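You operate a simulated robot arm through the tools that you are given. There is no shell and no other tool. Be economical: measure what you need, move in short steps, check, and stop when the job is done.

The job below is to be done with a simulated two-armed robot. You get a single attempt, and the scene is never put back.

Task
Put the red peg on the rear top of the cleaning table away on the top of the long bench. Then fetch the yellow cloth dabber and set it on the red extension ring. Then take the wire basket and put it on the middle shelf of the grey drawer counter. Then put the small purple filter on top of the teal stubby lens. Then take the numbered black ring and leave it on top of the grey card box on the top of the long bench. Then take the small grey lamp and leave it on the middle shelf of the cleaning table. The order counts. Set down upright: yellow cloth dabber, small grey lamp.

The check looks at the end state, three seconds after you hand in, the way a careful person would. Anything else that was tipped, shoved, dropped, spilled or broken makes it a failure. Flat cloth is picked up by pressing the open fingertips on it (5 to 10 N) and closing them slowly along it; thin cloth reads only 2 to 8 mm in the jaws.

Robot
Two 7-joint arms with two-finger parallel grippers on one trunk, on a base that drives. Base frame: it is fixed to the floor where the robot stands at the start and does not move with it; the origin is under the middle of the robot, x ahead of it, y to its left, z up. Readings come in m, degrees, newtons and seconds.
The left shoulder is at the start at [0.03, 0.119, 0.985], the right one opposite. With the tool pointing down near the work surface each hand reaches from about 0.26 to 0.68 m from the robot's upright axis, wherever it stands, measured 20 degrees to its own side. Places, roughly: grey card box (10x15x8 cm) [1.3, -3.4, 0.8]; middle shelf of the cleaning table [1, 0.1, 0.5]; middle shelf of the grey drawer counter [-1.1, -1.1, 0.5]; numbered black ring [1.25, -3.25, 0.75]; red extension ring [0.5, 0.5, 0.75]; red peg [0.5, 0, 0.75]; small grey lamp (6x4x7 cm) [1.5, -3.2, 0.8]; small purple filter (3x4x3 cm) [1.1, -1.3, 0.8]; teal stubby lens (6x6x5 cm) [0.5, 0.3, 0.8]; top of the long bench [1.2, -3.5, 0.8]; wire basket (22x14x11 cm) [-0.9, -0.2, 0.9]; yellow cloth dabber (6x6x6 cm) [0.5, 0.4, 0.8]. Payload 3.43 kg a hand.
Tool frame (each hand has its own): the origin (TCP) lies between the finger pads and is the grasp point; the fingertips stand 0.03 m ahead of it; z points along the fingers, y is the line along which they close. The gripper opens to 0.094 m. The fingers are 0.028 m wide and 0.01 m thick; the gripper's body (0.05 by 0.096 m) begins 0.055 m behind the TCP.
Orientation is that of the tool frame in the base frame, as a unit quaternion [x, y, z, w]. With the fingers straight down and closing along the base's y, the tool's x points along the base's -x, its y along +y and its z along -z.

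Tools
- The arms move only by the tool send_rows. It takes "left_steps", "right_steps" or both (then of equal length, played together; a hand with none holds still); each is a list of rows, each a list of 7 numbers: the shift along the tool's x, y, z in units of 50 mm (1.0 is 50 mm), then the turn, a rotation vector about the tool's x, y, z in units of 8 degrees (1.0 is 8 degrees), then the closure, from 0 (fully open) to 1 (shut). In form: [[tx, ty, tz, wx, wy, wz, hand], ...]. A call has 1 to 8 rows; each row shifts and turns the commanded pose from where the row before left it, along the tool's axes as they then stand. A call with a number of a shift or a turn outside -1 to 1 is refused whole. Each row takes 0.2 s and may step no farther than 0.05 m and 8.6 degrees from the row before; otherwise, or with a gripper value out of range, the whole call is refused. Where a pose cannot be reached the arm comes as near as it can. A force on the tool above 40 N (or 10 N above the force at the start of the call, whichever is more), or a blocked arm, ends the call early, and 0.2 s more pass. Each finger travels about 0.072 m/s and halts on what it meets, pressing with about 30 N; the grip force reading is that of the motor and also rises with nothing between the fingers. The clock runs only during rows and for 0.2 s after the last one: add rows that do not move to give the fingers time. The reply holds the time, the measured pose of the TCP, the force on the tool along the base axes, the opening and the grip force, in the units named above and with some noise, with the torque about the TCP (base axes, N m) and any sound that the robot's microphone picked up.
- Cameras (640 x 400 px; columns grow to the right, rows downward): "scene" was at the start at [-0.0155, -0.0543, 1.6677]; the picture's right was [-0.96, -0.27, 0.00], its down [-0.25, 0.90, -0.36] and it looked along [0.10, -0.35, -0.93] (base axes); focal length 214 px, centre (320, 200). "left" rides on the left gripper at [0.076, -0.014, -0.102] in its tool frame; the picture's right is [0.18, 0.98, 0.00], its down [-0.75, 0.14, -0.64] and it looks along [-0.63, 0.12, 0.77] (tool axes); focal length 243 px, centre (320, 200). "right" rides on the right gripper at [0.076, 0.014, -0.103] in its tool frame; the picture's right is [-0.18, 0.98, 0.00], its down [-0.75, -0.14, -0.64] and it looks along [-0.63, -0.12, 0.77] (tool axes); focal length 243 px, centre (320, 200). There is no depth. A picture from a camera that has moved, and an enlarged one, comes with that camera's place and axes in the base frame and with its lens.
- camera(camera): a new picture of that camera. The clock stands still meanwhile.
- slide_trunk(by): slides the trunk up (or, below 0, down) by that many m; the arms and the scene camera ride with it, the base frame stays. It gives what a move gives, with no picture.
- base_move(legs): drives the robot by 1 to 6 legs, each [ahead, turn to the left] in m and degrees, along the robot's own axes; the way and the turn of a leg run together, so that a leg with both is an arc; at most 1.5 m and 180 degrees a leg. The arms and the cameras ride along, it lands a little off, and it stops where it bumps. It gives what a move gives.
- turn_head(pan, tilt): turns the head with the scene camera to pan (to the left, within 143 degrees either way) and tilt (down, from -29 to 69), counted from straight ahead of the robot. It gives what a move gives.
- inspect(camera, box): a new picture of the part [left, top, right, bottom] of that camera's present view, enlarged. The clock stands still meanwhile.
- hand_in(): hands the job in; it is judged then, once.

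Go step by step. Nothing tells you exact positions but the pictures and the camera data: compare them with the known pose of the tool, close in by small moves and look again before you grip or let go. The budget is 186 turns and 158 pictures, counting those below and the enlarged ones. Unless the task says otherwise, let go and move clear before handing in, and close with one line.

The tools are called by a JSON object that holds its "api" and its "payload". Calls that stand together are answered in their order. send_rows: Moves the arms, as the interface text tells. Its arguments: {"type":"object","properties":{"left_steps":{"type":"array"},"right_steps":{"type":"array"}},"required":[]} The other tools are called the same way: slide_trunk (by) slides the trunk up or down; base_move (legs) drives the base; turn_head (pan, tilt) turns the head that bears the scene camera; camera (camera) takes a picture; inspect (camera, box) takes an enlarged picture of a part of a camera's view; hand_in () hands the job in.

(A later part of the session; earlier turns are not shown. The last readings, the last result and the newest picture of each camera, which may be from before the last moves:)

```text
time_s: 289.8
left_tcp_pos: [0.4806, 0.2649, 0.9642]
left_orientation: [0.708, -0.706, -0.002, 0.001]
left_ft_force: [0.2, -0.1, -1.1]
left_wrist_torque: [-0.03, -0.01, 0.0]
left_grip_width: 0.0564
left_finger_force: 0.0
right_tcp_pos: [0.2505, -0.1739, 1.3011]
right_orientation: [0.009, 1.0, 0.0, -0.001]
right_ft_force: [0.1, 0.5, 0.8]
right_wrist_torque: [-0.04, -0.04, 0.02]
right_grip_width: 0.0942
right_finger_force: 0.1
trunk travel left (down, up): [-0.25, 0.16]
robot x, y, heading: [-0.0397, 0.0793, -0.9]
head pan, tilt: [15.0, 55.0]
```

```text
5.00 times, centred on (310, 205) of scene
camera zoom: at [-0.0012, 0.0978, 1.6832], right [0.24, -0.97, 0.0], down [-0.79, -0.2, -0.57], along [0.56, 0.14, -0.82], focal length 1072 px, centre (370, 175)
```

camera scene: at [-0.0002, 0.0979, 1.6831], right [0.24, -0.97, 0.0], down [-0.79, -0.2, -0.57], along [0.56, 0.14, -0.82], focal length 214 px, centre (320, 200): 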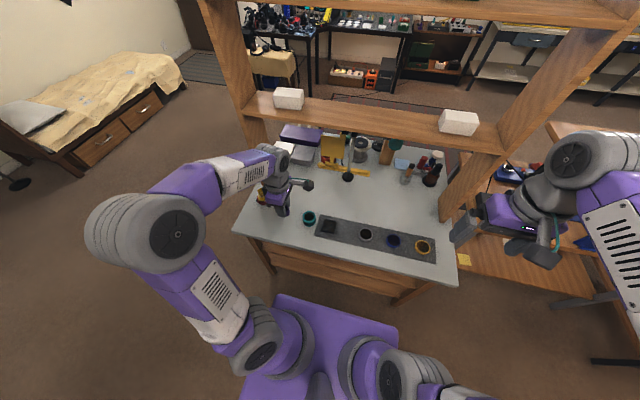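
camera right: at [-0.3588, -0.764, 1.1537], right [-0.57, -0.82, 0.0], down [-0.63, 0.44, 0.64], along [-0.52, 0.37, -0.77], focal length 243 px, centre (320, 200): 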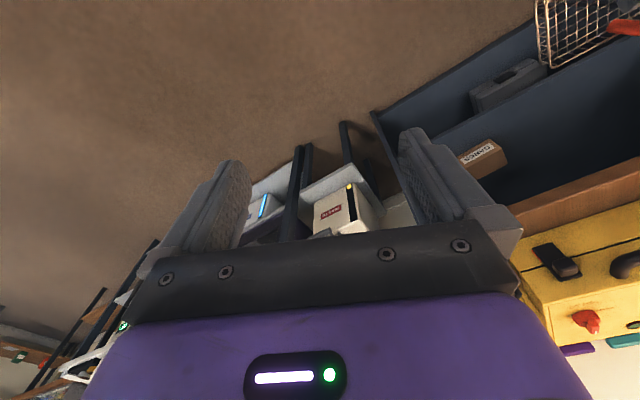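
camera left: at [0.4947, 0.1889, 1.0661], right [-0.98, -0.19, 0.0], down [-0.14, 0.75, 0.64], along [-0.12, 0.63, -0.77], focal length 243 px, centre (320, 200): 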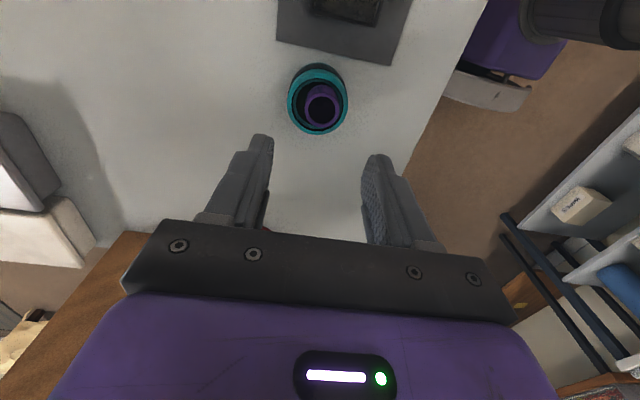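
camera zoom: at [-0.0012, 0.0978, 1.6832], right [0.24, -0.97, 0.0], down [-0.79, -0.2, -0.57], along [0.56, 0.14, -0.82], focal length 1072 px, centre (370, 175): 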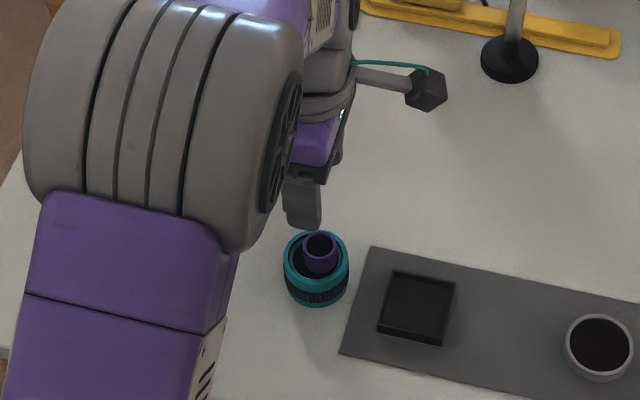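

Filter stands on the lens. Before leaving, I'll retract, restore the hand's yaw, back up and look at the table's middle shelf from a low trunk to plan the lamp grasp.

{"api": "send_rows", "payload": {"left_steps": [[0, 0.6, -0.6, 0, 0, 0.95, 0.4], [0, 0, -0.6, 0, 0, 0.95, 0.4], [0, 0, -0.6, 0, 0, 0.95, 0.4], [0, 0, 0, 0, 0, 0.95, 0.4], [0, 0, 0, 0, 0, 0.95, 0.2], [0, 0, 0, 0, 0, 0.95, 0], [0, 0, 0, 0, 0, 0.95, 0], [0, 0, 0, 0, 0, 0.95, 0]]}}

{"api": "send_rows", "payload": {"left_steps": [[0.6, 0, 0, 0, 0, 0.95, 0], [0.6, 0, 0, 0, 0, 0.95, 0], [0.6, 0, 0, 0, 0, 0.95, 0], [0.6, 0, 0, 0, 0, 0.95, 0]]}}

{"api": "base_move", "payload": {"legs": [[-0.28, 0]]}}

{"api": "slide_trunk", "payload": {"by": -0.25}}

{"api": "turn_head", "payload": {"pan": 0, "tilt": 40}}

{"api": "camera", "payload": {"camera": "scene"}}

```text
time_s: 291.6
left_tcp_pos: [0.4524, 0.2673, 1.0531]
left_orientation: [-0.252, 0.968, 0.001, -0.001]
left_ft_force: [-0.5, -1.0, 0.1]
left_wrist_torque: [0.01, 0.04, -0.02]
left_grip_width: 0.0938
left_finger_force: 0.1
right_tcp_pos: [0.2503, -0.1741, 1.3001]
right_orientation: [0.009, 1.0, -0.001, -0.002]
right_ft_force: [0.8, -0.1, -0.7]
right_wrist_torque: [0.01, -0.04, 0.04]
right_grip_width: 0.0942
right_finger_force: 0.0
trunk travel left (down, up): [-0.25, 0.16]
robot x, y, heading: [-0.0423, 0.0781, -0.7]
head pan, tilt: [15.0, 55.0]
```

```text
time_s: 292.6
left_tcp_pos: [0.3366, 0.2308, 1.0543]
left_orientation: [0.011, 1.0, 0.002, -0.001]
left_ft_force: [0.5, -0.1, 0.1]
left_wrist_torque: [0.0, 0.0, 0.02]
left_grip_width: 0.094
left_finger_force: 0.0
right_tcp_pos: [0.2503, -0.1752, 1.3021]
right_orientation: [0.01, 1.0, -0.002, -0.001]
right_ft_force: [0.5, 0.3, -0.1]
right_wrist_torque: [0.0, -0.01, 0.0]
right_grip_width: 0.0939
right_finger_force: 0.0
trunk travel left (down, up): [-0.25, 0.16]
robot x, y, heading: [-0.038, 0.0816, -0.9]
head pan, tilt: [15.0, 55.0]
```

```text
time_s: 294.5
left_tcp_pos: [0.0621, 0.2344, 1.0548]
left_orientation: [0.01, 1.0, 0.001, -0.001]
left_ft_force: [0.1, -0.1, 0.1]
left_wrist_torque: [0.02, -0.04, 0.0]
left_grip_width: 0.0941
left_finger_force: 0.1
right_tcp_pos: [-0.0257, -0.1698, 1.3005]
right_orientation: [0.009, 1.0, 0.0, -0.002]
right_ft_force: [-0.3, -0.3, -0.8]
right_wrist_torque: [-0.01, -0.02, 0.0]
right_grip_width: 0.094
right_finger_force: 0.1
trunk travel left (down, up): [-0.25, 0.16]
robot x, y, heading: [-0.3153, 0.0866, -1.1]
head pan, tilt: [15.0, 55.0]
```

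```text
time_s: 297.1
left_tcp_pos: [0.0636, 0.2341, 0.8037]
left_orientation: [0.011, 1.0, 0.001, 0.0]
left_ft_force: [0.5, 0.0, -0.5]
left_wrist_torque: [-0.01, 0.01, -0.03]
left_grip_width: 0.094
left_finger_force: 0.0
right_tcp_pos: [-0.0254, -0.17, 1.0506]
right_orientation: [0.01, 1.0, 0.0, -0.002]
right_ft_force: [-0.5, 0.5, 0.5]
right_wrist_torque: [-0.01, 0.04, 0.0]
right_grip_width: 0.094
right_finger_force: 0.0
trunk travel left (down, up): [0.0, 0.41]
robot x, y, heading: [-0.3112, 0.0841, -1.3]
head pan, tilt: [15.0, 55.0]
```

```text
time_s: 297.9
left_tcp_pos: [0.0631, 0.2354, 0.8029]
left_orientation: [0.011, 1.0, 0.001, -0.002]
left_ft_force: [-0.1, 0.4, 0.0]
left_wrist_torque: [0.0, -0.04, -0.04]
left_grip_width: 0.0939
left_finger_force: 0.0
right_tcp_pos: [-0.0249, -0.1692, 1.0508]
right_orientation: [0.01, 1.0, 0.0, -0.002]
right_ft_force: [0.6, -0.3, -0.4]
right_wrist_torque: [0.01, -0.02, -0.01]
right_grip_width: 0.094
right_finger_force: 0.1
trunk travel left (down, up): [0.0, 0.41]
robot x, y, heading: [-0.3139, 0.084, -1.2]
head pan, tilt: [0.0, 40.0]
```

```text
54 pictures are left
camera scene: at [-0.2608, 0.0836, 1.4538], right [-0.02, -1.0, 0.0], down [-0.64, 0.01, -0.77], along [0.77, -0.01, -0.64], focal length 214 px, centre (320, 200)
```

scene: 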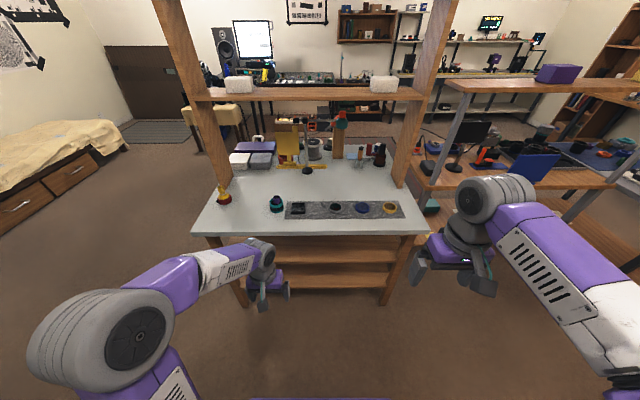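

{"api": "inspect", "payload": {"camera": "scene", "box": [230, 220, 430, 320]}}

```text
3.20 times, centred on (330, 270) of scene
camera zoom: at [-0.2608, 0.0836, 1.4538], right [-0.02, -1.0, 0.0], down [-0.64, 0.01, -0.77], along [0.77, -0.01, -0.64], focal length 686 px, centre (288, -24)
```

zoom: 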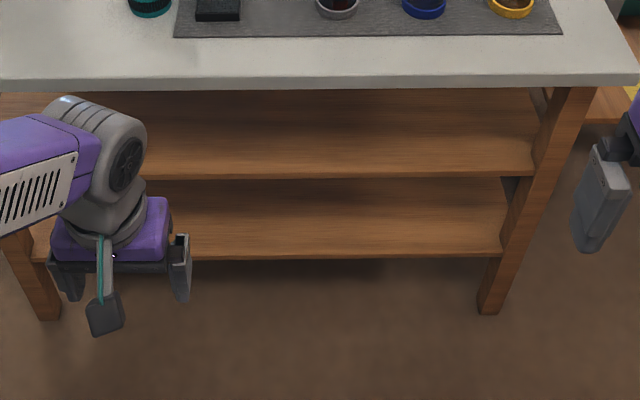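

The middle shelf's front edge is at x≈0.40, z≈0.5, under the table edge (x≈0.335). I'll grasp the lamp with a ~45–50° tilted hand later. Now drive to the long bench for the numbered ring.

{"api": "slide_trunk", "payload": {"by": 0.25}}

{"api": "base_move", "payload": {"legs": [[0.2, 0], [0, -88.8], [1.3, 0], [1.3, 0], [0, 90], [1.5, 0]]}}

{"api": "base_move", "payload": {"legs": [[0.05, 0], [0, -90]]}}

{"api": "turn_head", "payload": {"pan": 0, "tilt": 45}}

{"api": "camera", "payload": {"camera": "scene"}}

```text
time_s: 300.4
left_tcp_pos: [0.0615, 0.2341, 1.0536]
left_orientation: [0.011, 1.0, 0.001, -0.002]
left_ft_force: [-0.8, -0.6, 0.2]
left_wrist_torque: [0.0, -0.02, 0.02]
left_grip_width: 0.0938
left_finger_force: 0.0
right_tcp_pos: [-0.0247, -0.1697, 1.2999]
right_orientation: [0.011, 1.0, 0.0, -0.002]
right_ft_force: [0.6, -0.4, -0.2]
right_wrist_torque: [0.0, -0.02, 0.0]
right_grip_width: 0.0941
right_finger_force: 0.0
trunk travel left (down, up): [-0.25, 0.16]
robot x, y, heading: [-0.3177, 0.0881, -1.1]
head pan, tilt: [0.0, 40.0]
```

```text
time_s: 329.0
left_tcp_pos: [1.7293, -2.3305, 1.0543]
left_orientation: [-0.017, 1.0, 0.001, -0.002]
left_ft_force: [-0.6, -0.3, 0.6]
left_wrist_torque: [-0.01, -0.02, 0.03]
left_grip_width: 0.0939
left_finger_force: 0.0
right_tcp_pos: [1.6636, -2.7386, 1.3002]
right_orientation: [-0.018, 1.0, 0.0, -0.002]
right_ft_force: [0.8, -0.6, -0.3]
right_wrist_torque: [-0.03, -0.01, -0.02]
right_grip_width: 0.0938
right_finger_force: 0.0
trunk travel left (down, up): [-0.25, 0.16]
robot x, y, heading: [1.3602, -2.5013, 2.1]
head pan, tilt: [0.0, 40.0]
```

```text
time_s: 333.8
left_tcp_pos: [1.5787, -2.8701, 1.0547]
left_orientation: [0.695, 0.719, 0.001, 0.0]
left_ft_force: [0.3, -0.5, 0.2]
left_wrist_torque: [0.0, 0.01, 0.01]
left_grip_width: 0.0941
left_finger_force: 0.1
right_tcp_pos: [1.1694, -2.8033, 1.3012]
right_orientation: [0.695, 0.719, 0.001, -0.002]
right_ft_force: [0.2, -0.5, 0.0]
right_wrist_torque: [0.0, 0.02, 0.03]
right_grip_width: 0.0941
right_finger_force: 0.1
trunk travel left (down, up): [-0.25, 0.16]
robot x, y, heading: [1.4082, -2.499, -88.1]
head pan, tilt: [0.0, 40.0]
```

```text
time_s: 334.4
left_tcp_pos: [1.5785, -2.8702, 1.0539]
left_orientation: [0.695, 0.719, 0.002, 0.0]
left_ft_force: [0.4, -0.3, -0.5]
left_wrist_torque: [0.04, 0.06, -0.02]
left_grip_width: 0.094
left_finger_force: 0.0
right_tcp_pos: [1.1697, -2.8025, 1.3012]
right_orientation: [0.696, 0.718, 0.002, -0.002]
right_ft_force: [0.2, 0.6, -0.3]
right_wrist_torque: [0.03, -0.05, 0.01]
right_grip_width: 0.0939
right_finger_force: 0.0
trunk travel left (down, up): [-0.25, 0.16]
robot x, y, heading: [1.41, -2.5019, -87.4]
head pan, tilt: [0.0, 45.0]
```

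```text
52 pictures are left
camera scene: at [1.41, -2.5516, 1.6966], right [-1.0, -0.04, 0.0], down [-0.03, 0.71, -0.71], along [0.03, -0.71, -0.71], focal length 214 px, centre (320, 200)
```

scene: 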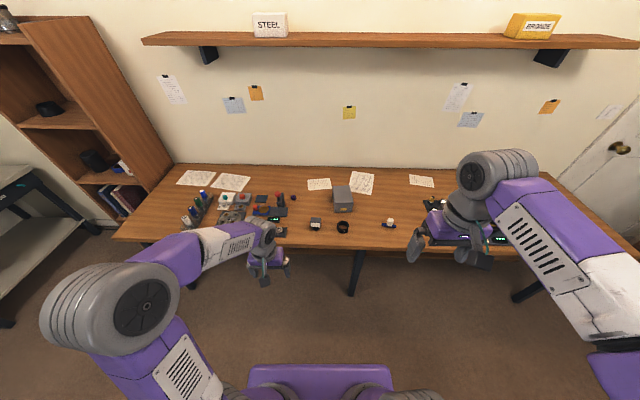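

{"api": "inspect", "payload": {"camera": "scene", "box": [256, 170, 416, 270]}}

```text
4.00 times, centred on (336, 220) of scene
camera zoom: at [1.41, -2.5516, 1.6966], right [-1.0, -0.04, 0.0], down [-0.03, 0.71, -0.71], along [0.03, -0.71, -0.71], focal length 858 px, centre (256, 120)
```

zoom: 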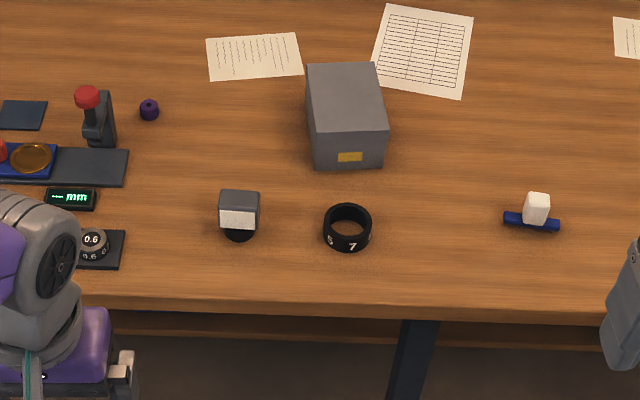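

Now clear: ring at (1.322, -3.240), lamp at (1.461, -3.236) with its head at z≈0.85, card box top centre about (1.32, -3.418) at z≈0.88. I'll drive closer and go over the ring with the right hand.

{"api": "base_move", "payload": {"legs": [[0, -2.4], [0.29, 0]]}}

{"api": "send_rows", "payload": {"right_steps": [[0, 0.4, 0.85, 0, 0, 0, 0], [0, 0.4, 0.85, 0, 0, 0, 0], [0, 0.4, 0.85, 0, 0, 0, 0], [0, 0.4, 0.85, 0, 0, 0, 0], [0, 0.4, 0.85, 0, 0, 0, 0], [0, 0.4, 0.85, 0, 0, 0, 0], [0, 0.3, 0.7, 0, 0, 0, 0]]}}

{"api": "camera", "payload": {"camera": "right"}}

```text
time_s: 336.8
left_tcp_pos: [1.5588, -3.1624, 1.0541]
left_orientation: [0.711, 0.703, 0.002, 0.0]
left_ft_force: [0.4, 0.2, -0.3]
left_wrist_torque: [0.01, -0.03, 0.02]
left_grip_width: 0.0941
left_finger_force: 0.0
right_tcp_pos: [1.1537, -3.0786, 1.3005]
right_orientation: [0.711, 0.703, 0.002, -0.001]
right_ft_force: [-0.1, 1.0, 0.8]
right_wrist_torque: [-0.01, -0.05, 0.02]
right_grip_width: 0.094
right_finger_force: 0.1
trunk travel left (down, up): [-0.25, 0.16]
robot x, y, heading: [1.4068, -2.786, -90.6]
head pan, tilt: [0.0, 45.0]
```

```text
time_s: 338.4
left_tcp_pos: [1.56, -3.1636, 1.0532]
left_orientation: [0.711, 0.703, 0.002, -0.001]
left_ft_force: [-0.8, 0.8, 0.7]
left_wrist_torque: [0.0, -0.01, 0.05]
left_grip_width: 0.0944
left_finger_force: 0.1
right_tcp_pos: [1.2935, -3.0775, 1.0087]
right_orientation: [0.711, 0.703, 0.001, -0.001]
right_ft_force: [-0.1, -0.8, -0.4]
right_wrist_torque: [0.04, 0.0, 0.01]
right_grip_width: 0.0939
right_finger_force: 0.1
trunk travel left (down, up): [-0.25, 0.16]
robot x, y, heading: [1.4061, -2.7825, -90.4]
head pan, tilt: [0.0, 45.0]
```

```text
50 pictures are left
camera right: at [1.3085, -3.0031, 1.1119], right [0.98, -0.2, 0.0], down [-0.15, -0.75, 0.64], along [-0.13, -0.63, -0.77], focal length 243 px, centre (320, 200)
```

right: 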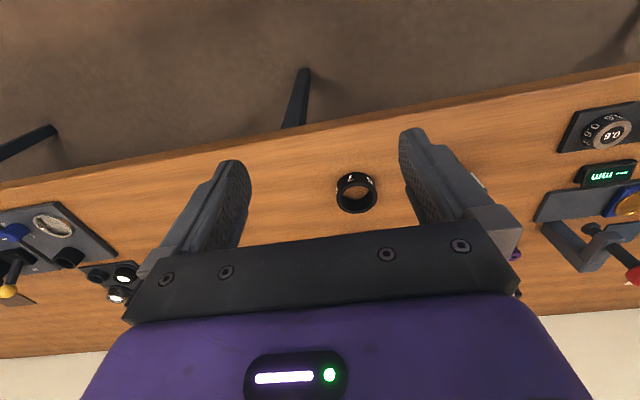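

{"api": "send_rows", "payload": {"right_steps": [[-0.66, 0.096, 0.4, 0, 0, 0, 0], [-0.66, 0.096, 0.4, 0, 0, 0, 0], [-0.66, 0.096, 0.4, 0, 0, 0, 0], [-0.66, 0.096, 0.4, 0, 0, 0, 0], [-0.66, 0.096, 0.4, 0, 0, 0, 0]]}}

{"api": "camera", "payload": {"camera": "right"}}

```text
time_s: 339.6
left_tcp_pos: [1.5578, -3.1624, 1.0531]
left_orientation: [0.711, 0.704, 0.002, -0.001]
left_ft_force: [-0.8, -0.1, 0.5]
left_wrist_torque: [0.0, -0.02, 0.01]
left_grip_width: 0.0941
left_finger_force: 0.0
right_tcp_pos: [1.3129, -3.2422, 0.9115]
right_orientation: [0.711, 0.703, 0.001, -0.001]
right_ft_force: [-0.2, 0.1, -0.1]
right_wrist_torque: [0.02, 0.01, 0.04]
right_grip_width: 0.094
right_finger_force: 0.1
trunk travel left (down, up): [-0.25, 0.16]
robot x, y, heading: [1.4074, -2.7861, -90.4]
head pan, tilt: [0.0, 45.0]
```

```text
49 pictures are left
camera right: at [1.328, -3.1696, 1.0138], right [0.98, -0.2, 0.0], down [-0.15, -0.75, 0.64], along [-0.13, -0.63, -0.77], focal length 243 px, centre (320, 200)
```

right: 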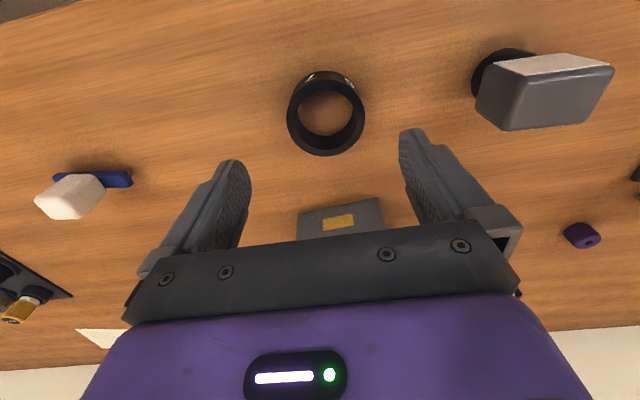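

{"api": "send_rows", "payload": {"right_steps": [[-0.03, 0.08, 0.6, 0, 0, 0, 0], [0, 0, 0.5, 0, 0, 0, 0], [0, 0, 0.3, 0, 0, 0, 0], [0, 0, 0.1, 0, 0, 0, 0], [0, 0, 0, 0, 0, 0, 0]]}}

```text
time_s: 340.8
left_tcp_pos: [1.5605, -3.1628, 1.0544]
left_orientation: [0.711, 0.703, 0.001, 0.001]
left_ft_force: [-0.6, 1.1, 0.5]
left_wrist_torque: [0.0, 0.01, -0.03]
left_grip_width: 0.094
left_finger_force: 0.1
right_tcp_pos: [1.3155, -3.2442, 0.8367]
right_orientation: [0.712, 0.702, 0.002, -0.001]
right_ft_force: [0.5, 0.0, 0.0]
right_wrist_torque: [-0.01, -0.01, -0.04]
right_grip_width: 0.0942
right_finger_force: 0.1
trunk travel left (down, up): [-0.25, 0.16]
robot x, y, heading: [1.4108, -2.7891, -90.4]
head pan, tilt: [0.0, 45.0]
```

{"api": "send_rows", "payload": {"right_steps": [[0, 0, 0.05, 0, 0, 0, 0.1], [0, 0, 0, 0, 0, 0, 0.2], [0, 0, 0, 0, 0, 0, 0.3], [0, 0, 0, 0, 0, 0, 0.5], [0, 0, 0, 0, 0, 0, 0.6], [0, 0, 0, 0, 0, 0, 0.6]]}}

{"api": "camera", "payload": {"camera": "right"}}

```text
time_s: 342.2
left_tcp_pos: [1.5603, -3.1627, 1.0547]
left_orientation: [0.711, 0.704, 0.002, 0.0]
left_ft_force: [0.1, -0.4, 0.3]
left_wrist_torque: [-0.01, -0.02, 0.0]
left_grip_width: 0.0938
left_finger_force: 0.1
right_tcp_pos: [1.3147, -3.2452, 0.8346]
right_orientation: [0.712, 0.703, 0.001, -0.001]
right_ft_force: [0.2, -1.1, 1.3]
right_wrist_torque: [-0.07, 0.0, 0.03]
right_grip_width: 0.0598
right_finger_force: 30.0
trunk travel left (down, up): [-0.25, 0.16]
robot x, y, heading: [1.408, -2.787, -90.4]
head pan, tilt: [0.0, 45.0]
```

```text
48 pictures are left
camera right: at [1.3308, -3.1704, 0.9362], right [0.98, -0.2, 0.0], down [-0.15, -0.75, 0.64], along [-0.13, -0.63, -0.77], focal length 243 px, centre (320, 200)
```

right: 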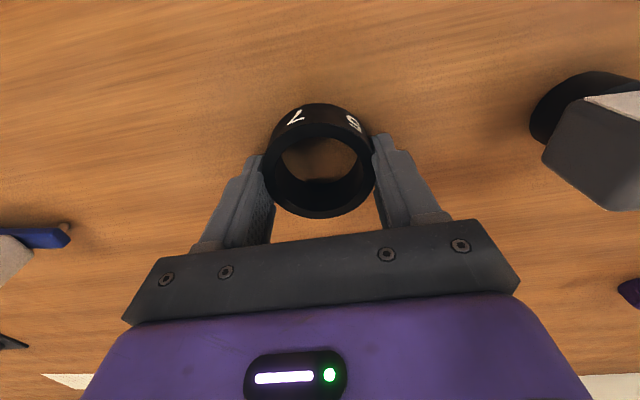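

Ring gripped (60 mm). Lift, then carry it over the card box.

{"api": "send_rows", "payload": {"right_steps": [[0, 0, -0.5, 0, 0, 0, 0.6], [0, 0, -0.9, 0, 0, 0, 0.6], [0, 0, -0.9, 0, 0, 0, 0.6], [0, 0, -0.6, 0, 0, 0, 0.6], [-0.85, 0.03, 0, 0, 0, 0, 0.6], [-0.85, 0.03, 0, 0, 0, 0, 0.6]]}}

{"api": "camera", "payload": {"camera": "right"}}

```text
time_s: 343.6
left_tcp_pos: [1.5595, -3.1622, 1.0547]
left_orientation: [0.71, 0.704, 0.002, -0.001]
left_ft_force: [-0.6, -0.6, 0.4]
left_wrist_torque: [0.0, 0.0, -0.03]
left_grip_width: 0.0941
left_finger_force: 0.0
right_tcp_pos: [1.3167, -3.3314, 0.979]
right_orientation: [0.711, 0.703, 0.0, -0.002]
right_ft_force: [-0.8, -0.7, -1.8]
right_wrist_torque: [-0.04, 0.01, -0.04]
right_grip_width: 0.0601
right_finger_force: 29.9
trunk travel left (down, up): [-0.25, 0.16]
robot x, y, heading: [1.4058, -2.7841, -90.3]
head pan, tilt: [0.0, 45.0]
```

```text
47 pictures are left
camera right: at [1.3325, -3.2586, 1.0813], right [0.98, -0.19, 0.0], down [-0.15, -0.75, 0.64], along [-0.13, -0.63, -0.77], focal length 243 px, centre (320, 200)
```

right: 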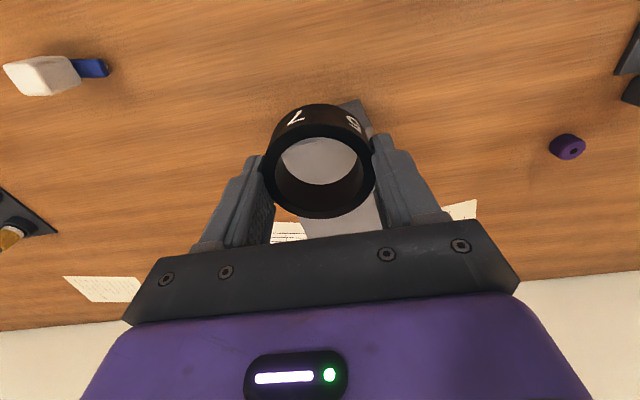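

{"api": "send_rows", "payload": {"right_steps": [[-0.86, 0.03, 0, 0, 0, 0, 0.6], [-0.86, 0.03, 0, 0, 0, 0, 0.6], [0, 0, 0.4, 0, 0, 0, 0.6], [0, 0, 0.3, 0, 0, 0, 0.6], [0, 0, 0, 0, 0, 0, 0.6]]}}

{"api": "camera", "payload": {"camera": "right"}}

{"api": "inspect", "payload": {"camera": "scene", "box": [270, 190, 430, 290]}}

```text
time_s: 344.8
left_tcp_pos: [1.56, -3.1613, 1.0547]
left_orientation: [0.711, 0.704, 0.001, 0.0]
left_ft_force: [-0.5, 0.4, 0.0]
left_wrist_torque: [-0.03, -0.01, 0.0]
left_grip_width: 0.0942
left_finger_force: 0.1
right_tcp_pos: [1.3202, -3.4165, 0.9424]
right_orientation: [0.711, 0.703, 0.001, -0.001]
right_ft_force: [-1.2, -0.6, -0.2]
right_wrist_torque: [0.0, -0.01, 0.0]
right_grip_width: 0.0598
right_finger_force: 30.1
trunk travel left (down, up): [-0.25, 0.16]
robot x, y, heading: [1.4086, -2.783, -90.5]
head pan, tilt: [0.0, 45.0]
```

```text
46 pictures are left
camera right: at [1.3354, -3.3426, 1.045], right [0.98, -0.2, 0.0], down [-0.15, -0.75, 0.64], along [-0.13, -0.63, -0.77], focal length 243 px, centre (320, 200)
```

right: 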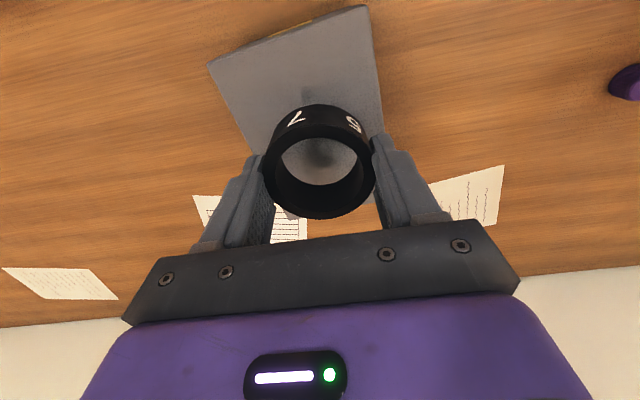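

```text
4.00 times, centred on (350, 240) of scene
camera zoom: at [1.4058, -2.8368, 1.6966], right [-1.0, 0.01, 0.0], down [0.01, 0.71, -0.71], along [-0.01, -0.71, -0.71], focal length 858 px, centre (200, 40)
```

zoom: 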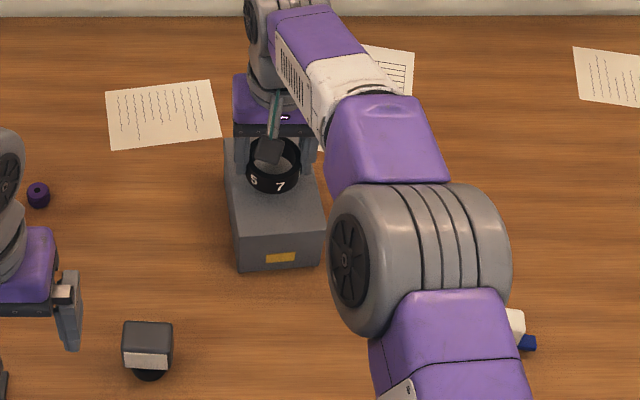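

Ring is centred above the box. Lower gently.

{"api": "send_rows", "payload": {"right_steps": [[-0.1, -0.04, 0.15, 0, 0, 0, 0.6], [0, 0, 0.15, 0, 0, 0, 0.6], [0, 0, 0.08, 0, 0, 0, 0.6], [0, 0, 0.06, 0, 0, 0, 0.6], [0, 0, 0, 0, 0, 0, 0.6]]}}

```text
time_s: 346.0
left_tcp_pos: [1.5605, -3.1623, 1.0534]
left_orientation: [0.711, 0.704, 0.001, -0.001]
left_ft_force: [0.0, -0.1, -0.3]
left_wrist_torque: [0.0, -0.02, -0.02]
left_grip_width: 0.0941
left_finger_force: 0.1
right_tcp_pos: [1.3154, -3.4226, 0.9195]
right_orientation: [0.711, 0.703, 0.001, -0.001]
right_ft_force: [0.0, -0.4, 0.2]
right_wrist_torque: [0.03, 0.01, 0.01]
right_grip_width: 0.0599
right_finger_force: 29.9
trunk travel left (down, up): [-0.25, 0.16]
robot x, y, heading: [1.4024, -2.7818, -90.4]
head pan, tilt: [0.0, 45.0]
```

{"api": "send_rows", "payload": {"right_steps": [[0, 0, 0.06, 0, 0, 0, 0.6], [0, 0, 0.05, 0, 0, 0, 0.6], [0, 0, 0, 0, 0, 0, 0.6]]}}

```text
time_s: 346.8
left_tcp_pos: [1.5595, -3.1631, 1.0541]
left_orientation: [0.711, 0.704, 0.002, 0.0]
left_ft_force: [0.0, -0.3, -0.2]
left_wrist_torque: [-0.04, 0.01, -0.02]
left_grip_width: 0.0942
left_finger_force: 0.2
right_tcp_pos: [1.317, -3.4218, 0.9139]
right_orientation: [0.711, 0.703, 0.0, -0.001]
right_ft_force: [-0.3, 0.3, -1.2]
right_wrist_torque: [-0.01, -0.02, -0.01]
right_grip_width: 0.0601
right_finger_force: 29.6
trunk travel left (down, up): [-0.25, 0.16]
robot x, y, heading: [1.4016, -2.7832, -90.2]
head pan, tilt: [0.0, 45.0]
```

{"api": "send_rows", "payload": {"right_steps": [[0, 0, 0.05, 0, 0, 0, 0.6], [0, 0, 0.05, 0, 0, 0, 0.6], [0, 0, 0, 0, 0, 0, 0.6]]}}

{"api": "camera", "payload": {"camera": "right"}}

```text
time_s: 347.6
left_tcp_pos: [1.5596, -3.1616, 1.0553]
left_orientation: [0.711, 0.703, 0.001, -0.001]
left_ft_force: [0.4, -0.7, 0.2]
left_wrist_torque: [0.02, -0.01, 0.02]
left_grip_width: 0.0939
left_finger_force: 0.1
right_tcp_pos: [1.3183, -3.422, 0.9131]
right_orientation: [0.711, 0.703, -0.001, 0.001]
right_ft_force: [0.9, -1.1, 20.2]
right_wrist_torque: [0.51, -0.01, -0.08]
right_grip_width: 0.06
right_finger_force: 29.7
trunk travel left (down, up): [-0.25, 0.16]
robot x, y, heading: [1.4036, -2.7871, -90.5]
head pan, tilt: [0.0, 45.0]
```

```text
44 pictures are left
camera right: at [1.3331, -3.3469, 1.0158], right [0.98, -0.2, 0.0], down [-0.15, -0.75, 0.64], along [-0.13, -0.63, -0.76], focal length 243 px, centre (320, 200)
```

right: 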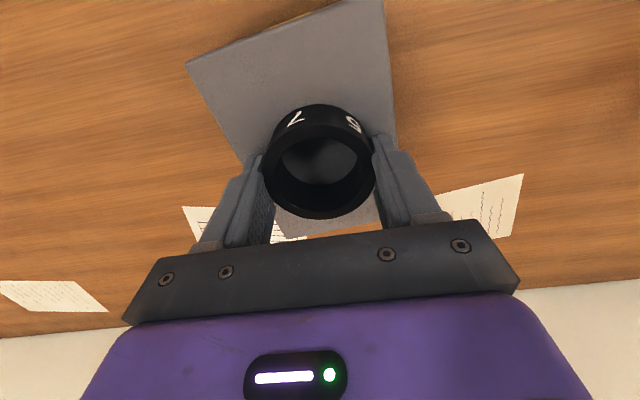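

Contact on the box. Ease up, open, rise.

{"api": "send_rows", "payload": {"right_steps": [[0, 0, -0.05, 0, 0, 0, 0.6], [0, 0, 0, 0, 0, 0, 0.3], [0, 0, 0, 0, 0, 0, 0.2], [0, 0, 0, 0, 0, 0, 0.15], [0, 0, -0.4, 0, 0, 0, 0.15], [0, 0, -0.9, 0, 0, 0, 0.15], [0.3, 0, -0.9, 0, 0, 0, 0.15]]}}

{"api": "camera", "payload": {"camera": "right"}}

```text
time_s: 349.2
left_tcp_pos: [1.559, -3.1615, 1.0542]
left_orientation: [0.711, 0.703, 0.002, 0.0]
left_ft_force: [-0.1, 0.1, 0.2]
left_wrist_torque: [0.0, 0.03, -0.04]
left_grip_width: 0.094
left_finger_force: 0.0
right_tcp_pos: [1.3169, -3.4061, 1.0221]
right_orientation: [0.711, 0.703, 0.0, -0.001]
right_ft_force: [-1.1, -0.5, 1.2]
right_wrist_torque: [-0.02, 0.01, -0.02]
right_grip_width: 0.0798
right_finger_force: 0.1
trunk travel left (down, up): [-0.25, 0.16]
robot x, y, heading: [1.409, -2.7867, -90.3]
head pan, tilt: [0.0, 45.0]
```

```text
43 pictures are left
camera right: at [1.3331, -3.3323, 1.1253], right [0.98, -0.2, 0.0], down [-0.15, -0.75, 0.64], along [-0.13, -0.63, -0.77], focal length 243 px, centre (320, 200)
```

right: 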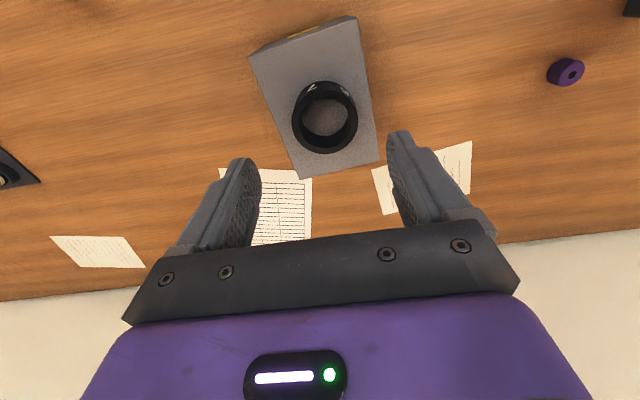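

The ring rests on the box. Now retract the right hand, and bring the left hand in line with the lamp, tilting it 45°.

{"api": "send_rows", "payload": {"right_steps": [[0.7, -0.5, -0.4, 0, 0, 0, 0], [0.7, -0.5, -0.4, 0, 0, 0, 0], [0.7, -0.5, -0.4, 0, 0, 0, 0], [0.7, -0.5, -0.4, 0, 0, 0, 0], [0.7, -0.5, -0.4, 0, 0, 0, 0]]}}

{"api": "send_rows", "payload": {"left_steps": [[0.4, -0.5, -0.4, 0, 0, 0, 0], [0.4, -0.5, -0.4, 0, 0, 0, 0], [0.4, -0.5, -0.4, 0, 0, 0, 0], [0.4, -0.5, -0.4, 0, 0, 0, 0]]}}

{"api": "send_rows", "payload": {"left_steps": [[0, 0, 0, 0, -0.94, 0, 0], [0, 0, 0, 0, -0.94, 0, 0], [0, 0, 0, 0, -0.94, 0, 0], [0, 0, 0, 0, -0.94, 0, 0], [0, 0, 0, 0, -0.94, 0, 0], [0, 0, 0, 0, -0.93, 0, 0]]}}

{"api": "slide_trunk", "payload": {"by": -0.13}}

{"api": "camera", "payload": {"camera": "left"}}

```text
time_s: 350.4
left_tcp_pos: [1.5583, -3.162, 1.0549]
left_orientation: [0.711, 0.704, 0.001, 0.0]
left_ft_force: [0.3, -0.1, 0.2]
left_wrist_torque: [-0.03, 0.02, 0.01]
left_grip_width: 0.0939
left_finger_force: 0.2
right_tcp_pos: [1.1949, -3.2263, 1.1235]
right_orientation: [0.711, 0.703, 0.001, 0.0]
right_ft_force: [-0.3, 0.0, -0.4]
right_wrist_torque: [-0.02, 0.0, -0.01]
right_grip_width: 0.0942
right_finger_force: 0.1
trunk travel left (down, up): [-0.25, 0.16]
robot x, y, heading: [1.4047, -2.7854, -90.5]
head pan, tilt: [0.0, 45.0]
```

```text
time_s: 351.4
left_tcp_pos: [1.4586, -3.0809, 1.1357]
left_orientation: [0.711, 0.703, 0.002, 0.0]
left_ft_force: [-0.5, 0.0, 0.0]
left_wrist_torque: [0.0, 0.0, 0.02]
left_grip_width: 0.0942
left_finger_force: 0.1
right_tcp_pos: [1.1957, -3.2292, 1.1235]
right_orientation: [0.711, 0.703, 0.001, 0.0]
right_ft_force: [0.5, -0.2, 0.1]
right_wrist_torque: [0.03, 0.03, 0.02]
right_grip_width: 0.0938
right_finger_force: 0.2
trunk travel left (down, up): [-0.25, 0.16]
robot x, y, heading: [1.4066, -2.7868, -90.3]
head pan, tilt: [0.0, 45.0]
```

```text
time_s: 352.8
left_tcp_pos: [1.4463, -3.0948, 1.1485]
left_orientation: [0.657, 0.649, -0.271, 0.269]
left_ft_force: [0.9, 0.0, 0.2]
left_wrist_torque: [0.0, -0.01, 0.0]
left_grip_width: 0.0943
left_finger_force: 0.0
left hand out of reach, approached as far as the arm can: row 6
right_tcp_pos: [1.1962, -3.2294, 1.1242]
right_orientation: [0.712, 0.702, 0.001, -0.001]
right_ft_force: [-0.3, -0.1, 0.0]
right_wrist_torque: [-0.01, -0.02, 0.0]
right_grip_width: 0.0936
right_finger_force: 0.1
trunk travel left (down, up): [-0.25, 0.16]
robot x, y, heading: [1.4054, -2.7852, -90.3]
head pan, tilt: [0.0, 45.0]
```

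```text
time_s: 354.4
left_tcp_pos: [1.448, -3.0942, 1.0199]
left_orientation: [0.658, 0.65, -0.27, 0.269]
left_ft_force: [-0.6, 0.7, -0.5]
left_wrist_torque: [0.01, -0.03, 0.01]
left_grip_width: 0.0942
left_finger_force: 0.0
right_tcp_pos: [1.1966, -3.2294, 0.9952]
right_orientation: [0.711, 0.703, 0.001, 0.0]
right_ft_force: [-0.1, 0.0, -0.2]
right_wrist_torque: [-0.05, -0.02, 0.0]
right_grip_width: 0.0937
right_finger_force: 0.1
trunk travel left (down, up): [-0.12, 0.29]
robot x, y, heading: [1.408, -2.785, -90.5]
head pan, tilt: [0.0, 45.0]
```

```text
42 pictures are left
camera left: at [1.4346, -2.9681, 1.038], right [0.98, 0.12, -0.13], down [0.14, -0.08, 0.99], along [0.11, -0.99, -0.1], focal length 243 px, centre (320, 200)
```

left: 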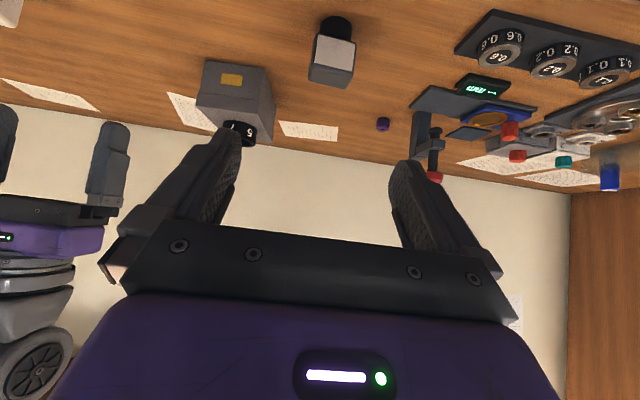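

The lamp head is at about (1.459, -3.233, 0.85). Approach along the tilted axis, stopping short for a look.

{"api": "send_rows", "payload": {"left_steps": [[0.1, 0.055, 0.7, 0, 0, 0, 0], [0.1, 0.055, 0.7, 0, 0, 0, 0], [0.1, 0.055, 0.7, 0, 0, 0, 0], [0.1, 0.055, 0.7, 0, 0, 0, 0]]}}

{"api": "camera", "payload": {"camera": "left"}}

{"api": "inspect", "payload": {"camera": "scene", "box": [250, 200, 378, 280]}}

```text
time_s: 355.4
left_tcp_pos: [1.4544, -3.1833, 0.9081]
left_orientation: [0.657, 0.65, -0.271, 0.268]
left_ft_force: [0.3, -0.5, -0.1]
left_wrist_torque: [0.0, -0.01, -0.02]
left_grip_width: 0.094
left_finger_force: 0.0
left hand out of reach, approached as far as the arm can: row 1
right_tcp_pos: [1.1956, -3.2312, 0.9937]
right_orientation: [0.712, 0.702, 0.002, -0.001]
right_ft_force: [-0.7, -0.7, 0.7]
right_wrist_torque: [0.02, -0.01, -0.01]
right_grip_width: 0.0941
right_finger_force: 0.1
trunk travel left (down, up): [-0.12, 0.29]
robot x, y, heading: [1.4055, -2.7861, -90.2]
head pan, tilt: [0.0, 45.0]
```

```text
41 pictures are left
camera left: at [1.441, -3.0576, 0.9275], right [0.98, 0.12, -0.13], down [0.14, -0.08, 0.99], along [0.11, -0.99, -0.1], focal length 243 px, centre (320, 200)
```

left: 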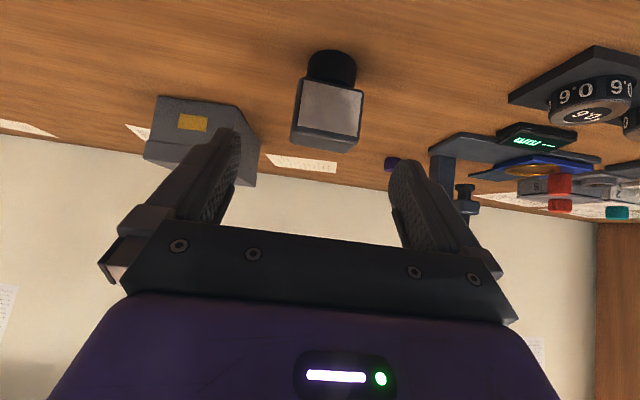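

```text
5.00 times, centred on (314, 240) of scene
camera zoom: at [1.406, -2.838, 1.5665], right [-1.0, 0.01, 0.0], down [0.01, 0.71, -0.71], along [-0.01, -0.71, -0.71], focal length 1072 px, centre (350, 0)
```

zoom: 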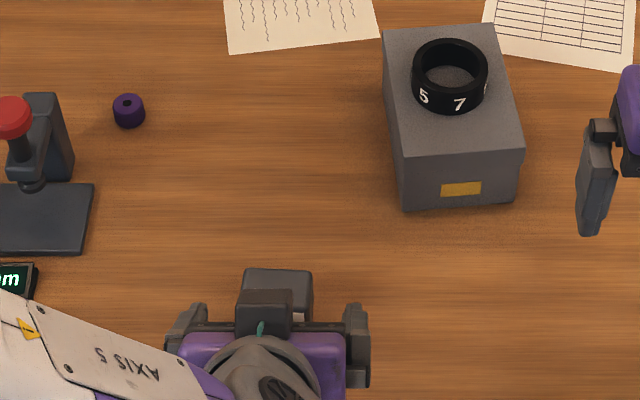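

Aligned; go in 8 cm along the tool axis to straddle the lamp head.

{"api": "send_rows", "payload": {"left_steps": [[0.03, 0.08, 0.55, 0, 0, 0, 0], [0.03, 0, 0.55, 0, 0, 0, 0], [0.03, 0, 0.35, 0, 0, 0, 0], [0.03, 0, 0.2, 0, 0, 0, 0], [0, 0, 0, 0, 0, 0, 0]]}}

{"api": "camera", "payload": {"camera": "left"}}

```text
time_s: 356.6
left_tcp_pos: [1.455, -3.237, 0.8482]
left_orientation: [0.656, 0.651, -0.27, 0.27]
left_ft_force: [0.0, 0.0, 0.4]
left_wrist_torque: [0.01, 0.01, 0.0]
left_grip_width: 0.0939
left_finger_force: 0.1
right_tcp_pos: [1.1968, -3.2283, 0.9932]
right_orientation: [0.712, 0.702, 0.001, -0.001]
right_ft_force: [-0.4, 0.1, -0.2]
right_wrist_torque: [0.01, 0.0, -0.01]
right_grip_width: 0.0942
right_finger_force: 0.0
trunk travel left (down, up): [-0.12, 0.29]
robot x, y, heading: [1.405, -2.7868, -90.2]
head pan, tilt: [0.0, 45.0]
```

```text
39 pictures are left
camera left: at [1.4425, -3.1107, 0.866], right [0.98, 0.12, -0.13], down [0.14, -0.08, 0.99], along [0.11, -0.99, -0.1], focal length 243 px, centre (320, 200)
```

left: 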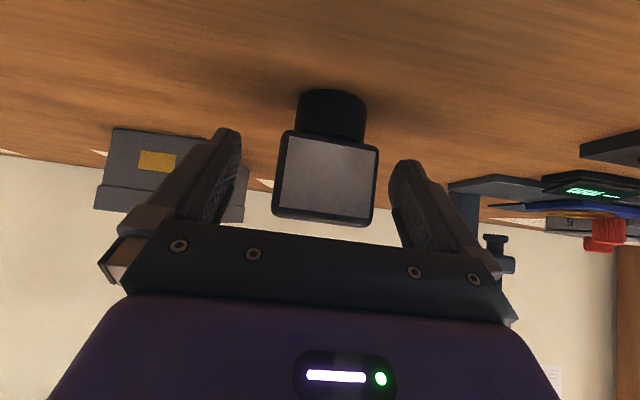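

{"api": "send_rows", "payload": {"left_steps": [[0, 0.1, 0.06, 0, 0, 0, 0.1], [0, 0, 0, 0, 0, 0, 0.2], [0, 0, 0, 0, 0, 0, 0.3], [0, 0, 0, 0, 0, 0, 0.4], [0, 0, 0, 0, 0, 0, 0.6], [0, 0, 0, 0, 0, 0, 0.7], [0, 0, 0, 0, 0, 0, 0.7]]}}

{"api": "camera", "payload": {"camera": "left"}}

```text
time_s: 358.2
left_tcp_pos: [1.4605, -3.239, 0.8443]
left_orientation: [0.657, 0.65, -0.27, 0.269]
left_ft_force: [0.0, -0.1, 0.4]
left_wrist_torque: [0.0, -0.01, -0.01]
left_grip_width: 0.0562
left_finger_force: 30.4
right_tcp_pos: [1.196, -3.2284, 0.9936]
right_orientation: [0.712, 0.703, 0.002, -0.002]
right_ft_force: [0.0, 0.3, -0.3]
right_wrist_torque: [0.03, 0.0, -0.04]
right_grip_width: 0.0939
right_finger_force: 0.0
trunk travel left (down, up): [-0.12, 0.29]
robot x, y, heading: [1.4049, -2.7856, -90.4]
head pan, tilt: [0.0, 45.0]
```

```text
38 pictures are left
camera left: at [1.4483, -3.1132, 0.864], right [0.98, 0.12, -0.13], down [0.14, -0.08, 0.99], along [0.11, -0.99, -0.1], focal length 243 px, centre (320, 200)
```

left: 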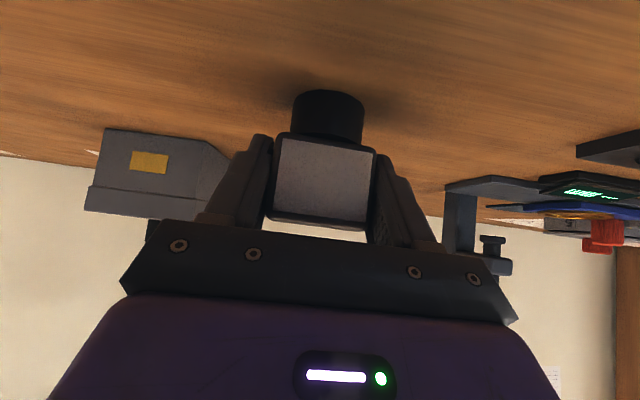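

Lamp gripped (56 mm); its bottom is 44 mm below the TCP. Lift and back away.

{"api": "send_rows", "payload": {"left_steps": [[-0.3, 0, -0.3, 0, 0, 0, 0.7], [-0.6, 0, -0.6, 0, 0, 0, 0.7], [-0.68, 0, -0.68, 0, 0, 0, 0.7], [-0.68, 0, -0.68, 0, 0, 0, 0.7], [-0.68, 0, -0.68, 0, 0, 0, 0.7]], "right_steps": [[0, 0, -0.3, 0, 0, 0, 0], [0, 0, -0.6, 0, 0, 0, 0], [0.2, 0, -0.7, 0, 0, 0, 0], [0.3, 0, -0.8, 0, 0, 0, 0], [0.3, 0, -0.8, 0, 0, 0, 0]]}}

{"api": "base_move", "payload": {"legs": [[-0.28, 0]]}}

{"api": "camera", "payload": {"camera": "scene"}}

```text
time_s: 359.4
left_tcp_pos: [1.4622, -3.2392, 1.0547]
left_orientation: [0.657, 0.65, -0.271, 0.269]
left_ft_force: [0.3, -0.5, -2.8]
left_wrist_torque: [0.0, 0.0, -0.02]
left_grip_width: 0.0563
left_finger_force: 29.7
right_tcp_pos: [1.1983, -3.1875, 1.1529]
right_orientation: [0.711, 0.703, 0.002, -0.002]
right_ft_force: [-0.1, 0.0, -1.1]
right_wrist_torque: [-0.03, -0.02, -0.01]
right_grip_width: 0.0937
right_finger_force: 0.0
trunk travel left (down, up): [-0.12, 0.29]
robot x, y, heading: [1.4082, -2.7875, -90.4]
head pan, tilt: [0.0, 45.0]
```

```text
time_s: 361.4
left_tcp_pos: [1.4637, -2.9579, 1.0534]
left_orientation: [0.657, 0.65, -0.271, 0.27]
left_ft_force: [-1.3, 0.5, -1.7]
left_wrist_torque: [0.01, 0.01, 0.04]
left_grip_width: 0.0559
left_finger_force: 30.2
right_tcp_pos: [1.2008, -2.9078, 1.1511]
right_orientation: [0.712, 0.702, -0.001, -0.001]
right_ft_force: [-0.6, -0.1, 0.1]
right_wrist_torque: [-0.01, -0.02, 0.02]
right_grip_width: 0.0941
right_finger_force: 0.0
trunk travel left (down, up): [-0.12, 0.29]
robot x, y, heading: [1.4101, -2.501, -90.3]
head pan, tilt: [0.0, 45.0]
```

```text
37 pictures are left
camera scene: at [1.4081, -2.5547, 1.5666], right [-1.0, 0.01, 0.0], down [0.01, 0.71, -0.71], along [-0.01, -0.71, -0.71], focal length 214 px, centre (320, 200)
```

scene: 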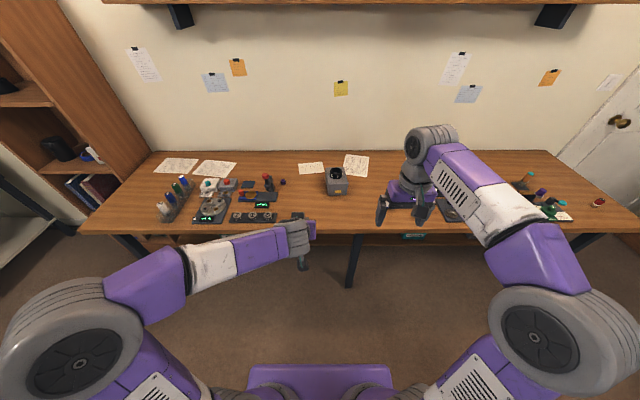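

{"api": "inspect", "payload": {"camera": "scene", "box": [540, 170, 636, 230]}}

```text
6.67 times, centred on (588, 200) of scene
camera zoom: at [1.4081, -2.5547, 1.5666], right [-1.0, 0.01, 0.0], down [0.01, 0.71, -0.71], along [-0.01, -0.71, -0.71], focal length 1430 px, centre (-1467, 200)
```

zoom: 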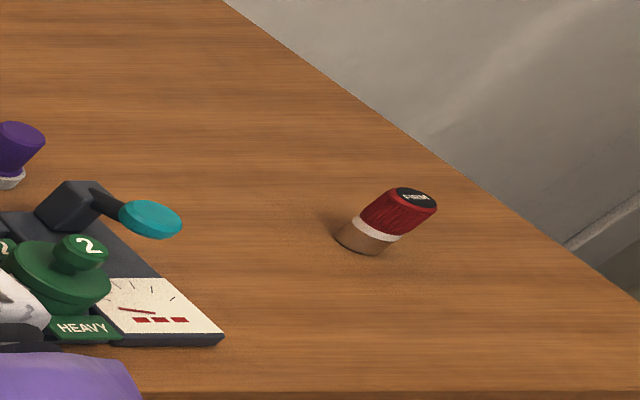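

The peg stands upright at the bench's end. Now carry the lamp back to the cleaning table.

{"api": "base_move", "payload": {"legs": [[0, -89.7], [1.5, 0], [0, -90], [1.3, 0], [1.27, 0], [0, -90]]}}

{"api": "turn_head", "payload": {"pan": 0, "tilt": 60}}

{"api": "camera", "payload": {"camera": "scene"}}

```text
time_s: 392.2
left_tcp_pos: [0.3994, 0.1591, 1.0529]
left_orientation: [0.009, 0.924, -0.002, 0.381]
left_ft_force: [-0.4, -0.3, -2.5]
left_wrist_torque: [-0.02, 0.02, 0.0]
left_grip_width: 0.056
left_finger_force: 29.7
right_tcp_pos: [0.3481, -0.1032, 1.1517]
right_orientation: [0.01, 1.0, 0.0, -0.003]
right_ft_force: [0.1, -0.1, 0.5]
right_wrist_torque: [0.0, 0.02, -0.01]
right_grip_width: 0.0939
right_finger_force: 0.1
trunk travel left (down, up): [-0.12, 0.29]
robot x, y, heading: [-0.0572, 0.1085, -0.8]
head pan, tilt: [0.0, 45.0]
```

```text
time_s: 393.0
left_tcp_pos: [0.3994, 0.1591, 1.0533]
left_orientation: [0.009, 0.924, -0.002, 0.382]
left_ft_force: [-0.4, 0.3, -2.3]
left_wrist_torque: [-0.02, 0.02, 0.0]
left_grip_width: 0.0561
left_finger_force: 29.9
right_tcp_pos: [0.3467, -0.1026, 1.1523]
right_orientation: [0.011, 1.0, 0.001, -0.002]
right_ft_force: [0.0, 0.4, 0.5]
right_wrist_torque: [0.0, 0.02, 0.0]
right_grip_width: 0.0939
right_finger_force: 0.1
trunk travel left (down, up): [-0.12, 0.29]
robot x, y, heading: [-0.0564, 0.1087, -0.8]
head pan, tilt: [0.0, 60.0]
```

```text
35 pictures are left
camera scene: at [-0.0189, 0.1073, 1.5471], right [-0.02, -1.0, 0.0], down [-0.87, 0.01, -0.5], along [0.5, -0.01, -0.87], focal length 214 px, centre (320, 200)
```

scene: 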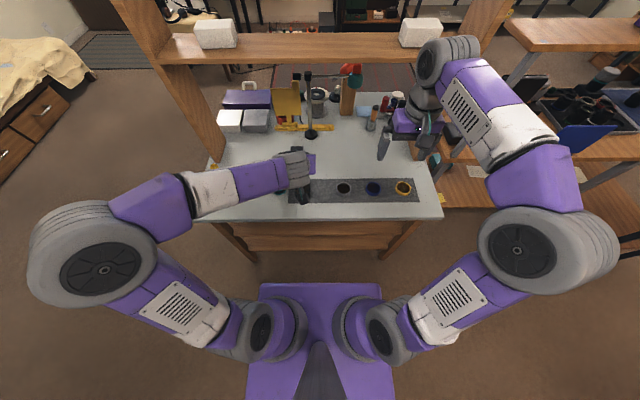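

{"api": "inspect", "payload": {"camera": "scene", "box": [224, 205, 416, 325]}}

{"api": "base_move", "payload": {"legs": [[-0.26, 0]]}}

{"api": "slide_trunk", "payload": {"by": -0.12}}

{"api": "inspect", "payload": {"camera": "scene", "box": [224, 140, 416, 260]}}

```text
3.33 times, centred on (320, 265) of scene
camera zoom: at [-0.0189, 0.1073, 1.5471], right [-0.02, -1.0, 0.0], down [-0.87, 0.01, -0.5], along [0.5, -0.01, -0.87], focal length 715 px, centre (320, -17)
```

zoom: 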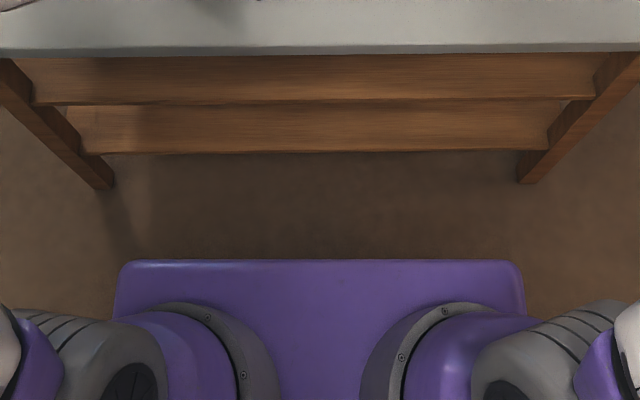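

```text
time_s: 394.9
left_tcp_pos: [0.136, 0.1644, 1.0544]
left_orientation: [0.008, 0.925, -0.002, 0.381]
left_ft_force: [0.4, -0.1, -1.4]
left_wrist_torque: [-0.02, -0.03, -0.03]
left_grip_width: 0.0559
left_finger_force: 29.9
right_tcp_pos: [0.084, -0.0961, 1.1519]
right_orientation: [0.009, 1.0, 0.0, -0.002]
right_ft_force: [0.0, 0.8, -0.5]
right_wrist_torque: [0.03, -0.04, 0.0]
right_grip_width: 0.0943
right_finger_force: 0.1
trunk travel left (down, up): [-0.12, 0.29]
robot x, y, heading: [-0.3193, 0.1089, -0.7]
head pan, tilt: [0.0, 60.0]
```

```text
time_s: 396.4
left_tcp_pos: [0.1361, 0.1641, 0.9343]
left_orientation: [0.008, 0.925, -0.002, 0.38]
left_ft_force: [0.6, 0.0, -1.7]
left_wrist_torque: [-0.01, 0.04, -0.04]
left_grip_width: 0.0563
left_finger_force: 30.0
right_tcp_pos: [0.0858, -0.097, 1.0314]
right_orientation: [0.008, 1.0, -0.001, -0.002]
right_ft_force: [0.2, -0.3, -0.3]
right_wrist_torque: [-0.01, -0.02, -0.01]
right_grip_width: 0.094
right_finger_force: 0.1
trunk travel left (down, up): [0.0, 0.41]
robot x, y, heading: [-0.3184, 0.1123, -0.8]
head pan, tilt: [0.0, 60.0]
```

```text
3.33 times, centred on (320, 200) of scene
camera zoom: at [-0.2826, 0.1113, 1.4272], right [-0.01, -1.0, 0.0], down [-0.87, 0.01, -0.5], along [0.5, -0.01, -0.87], focal length 715 px, centre (320, 200)
```

zoom: 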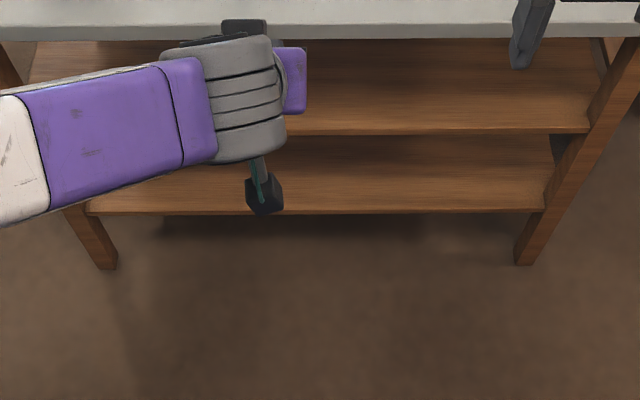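

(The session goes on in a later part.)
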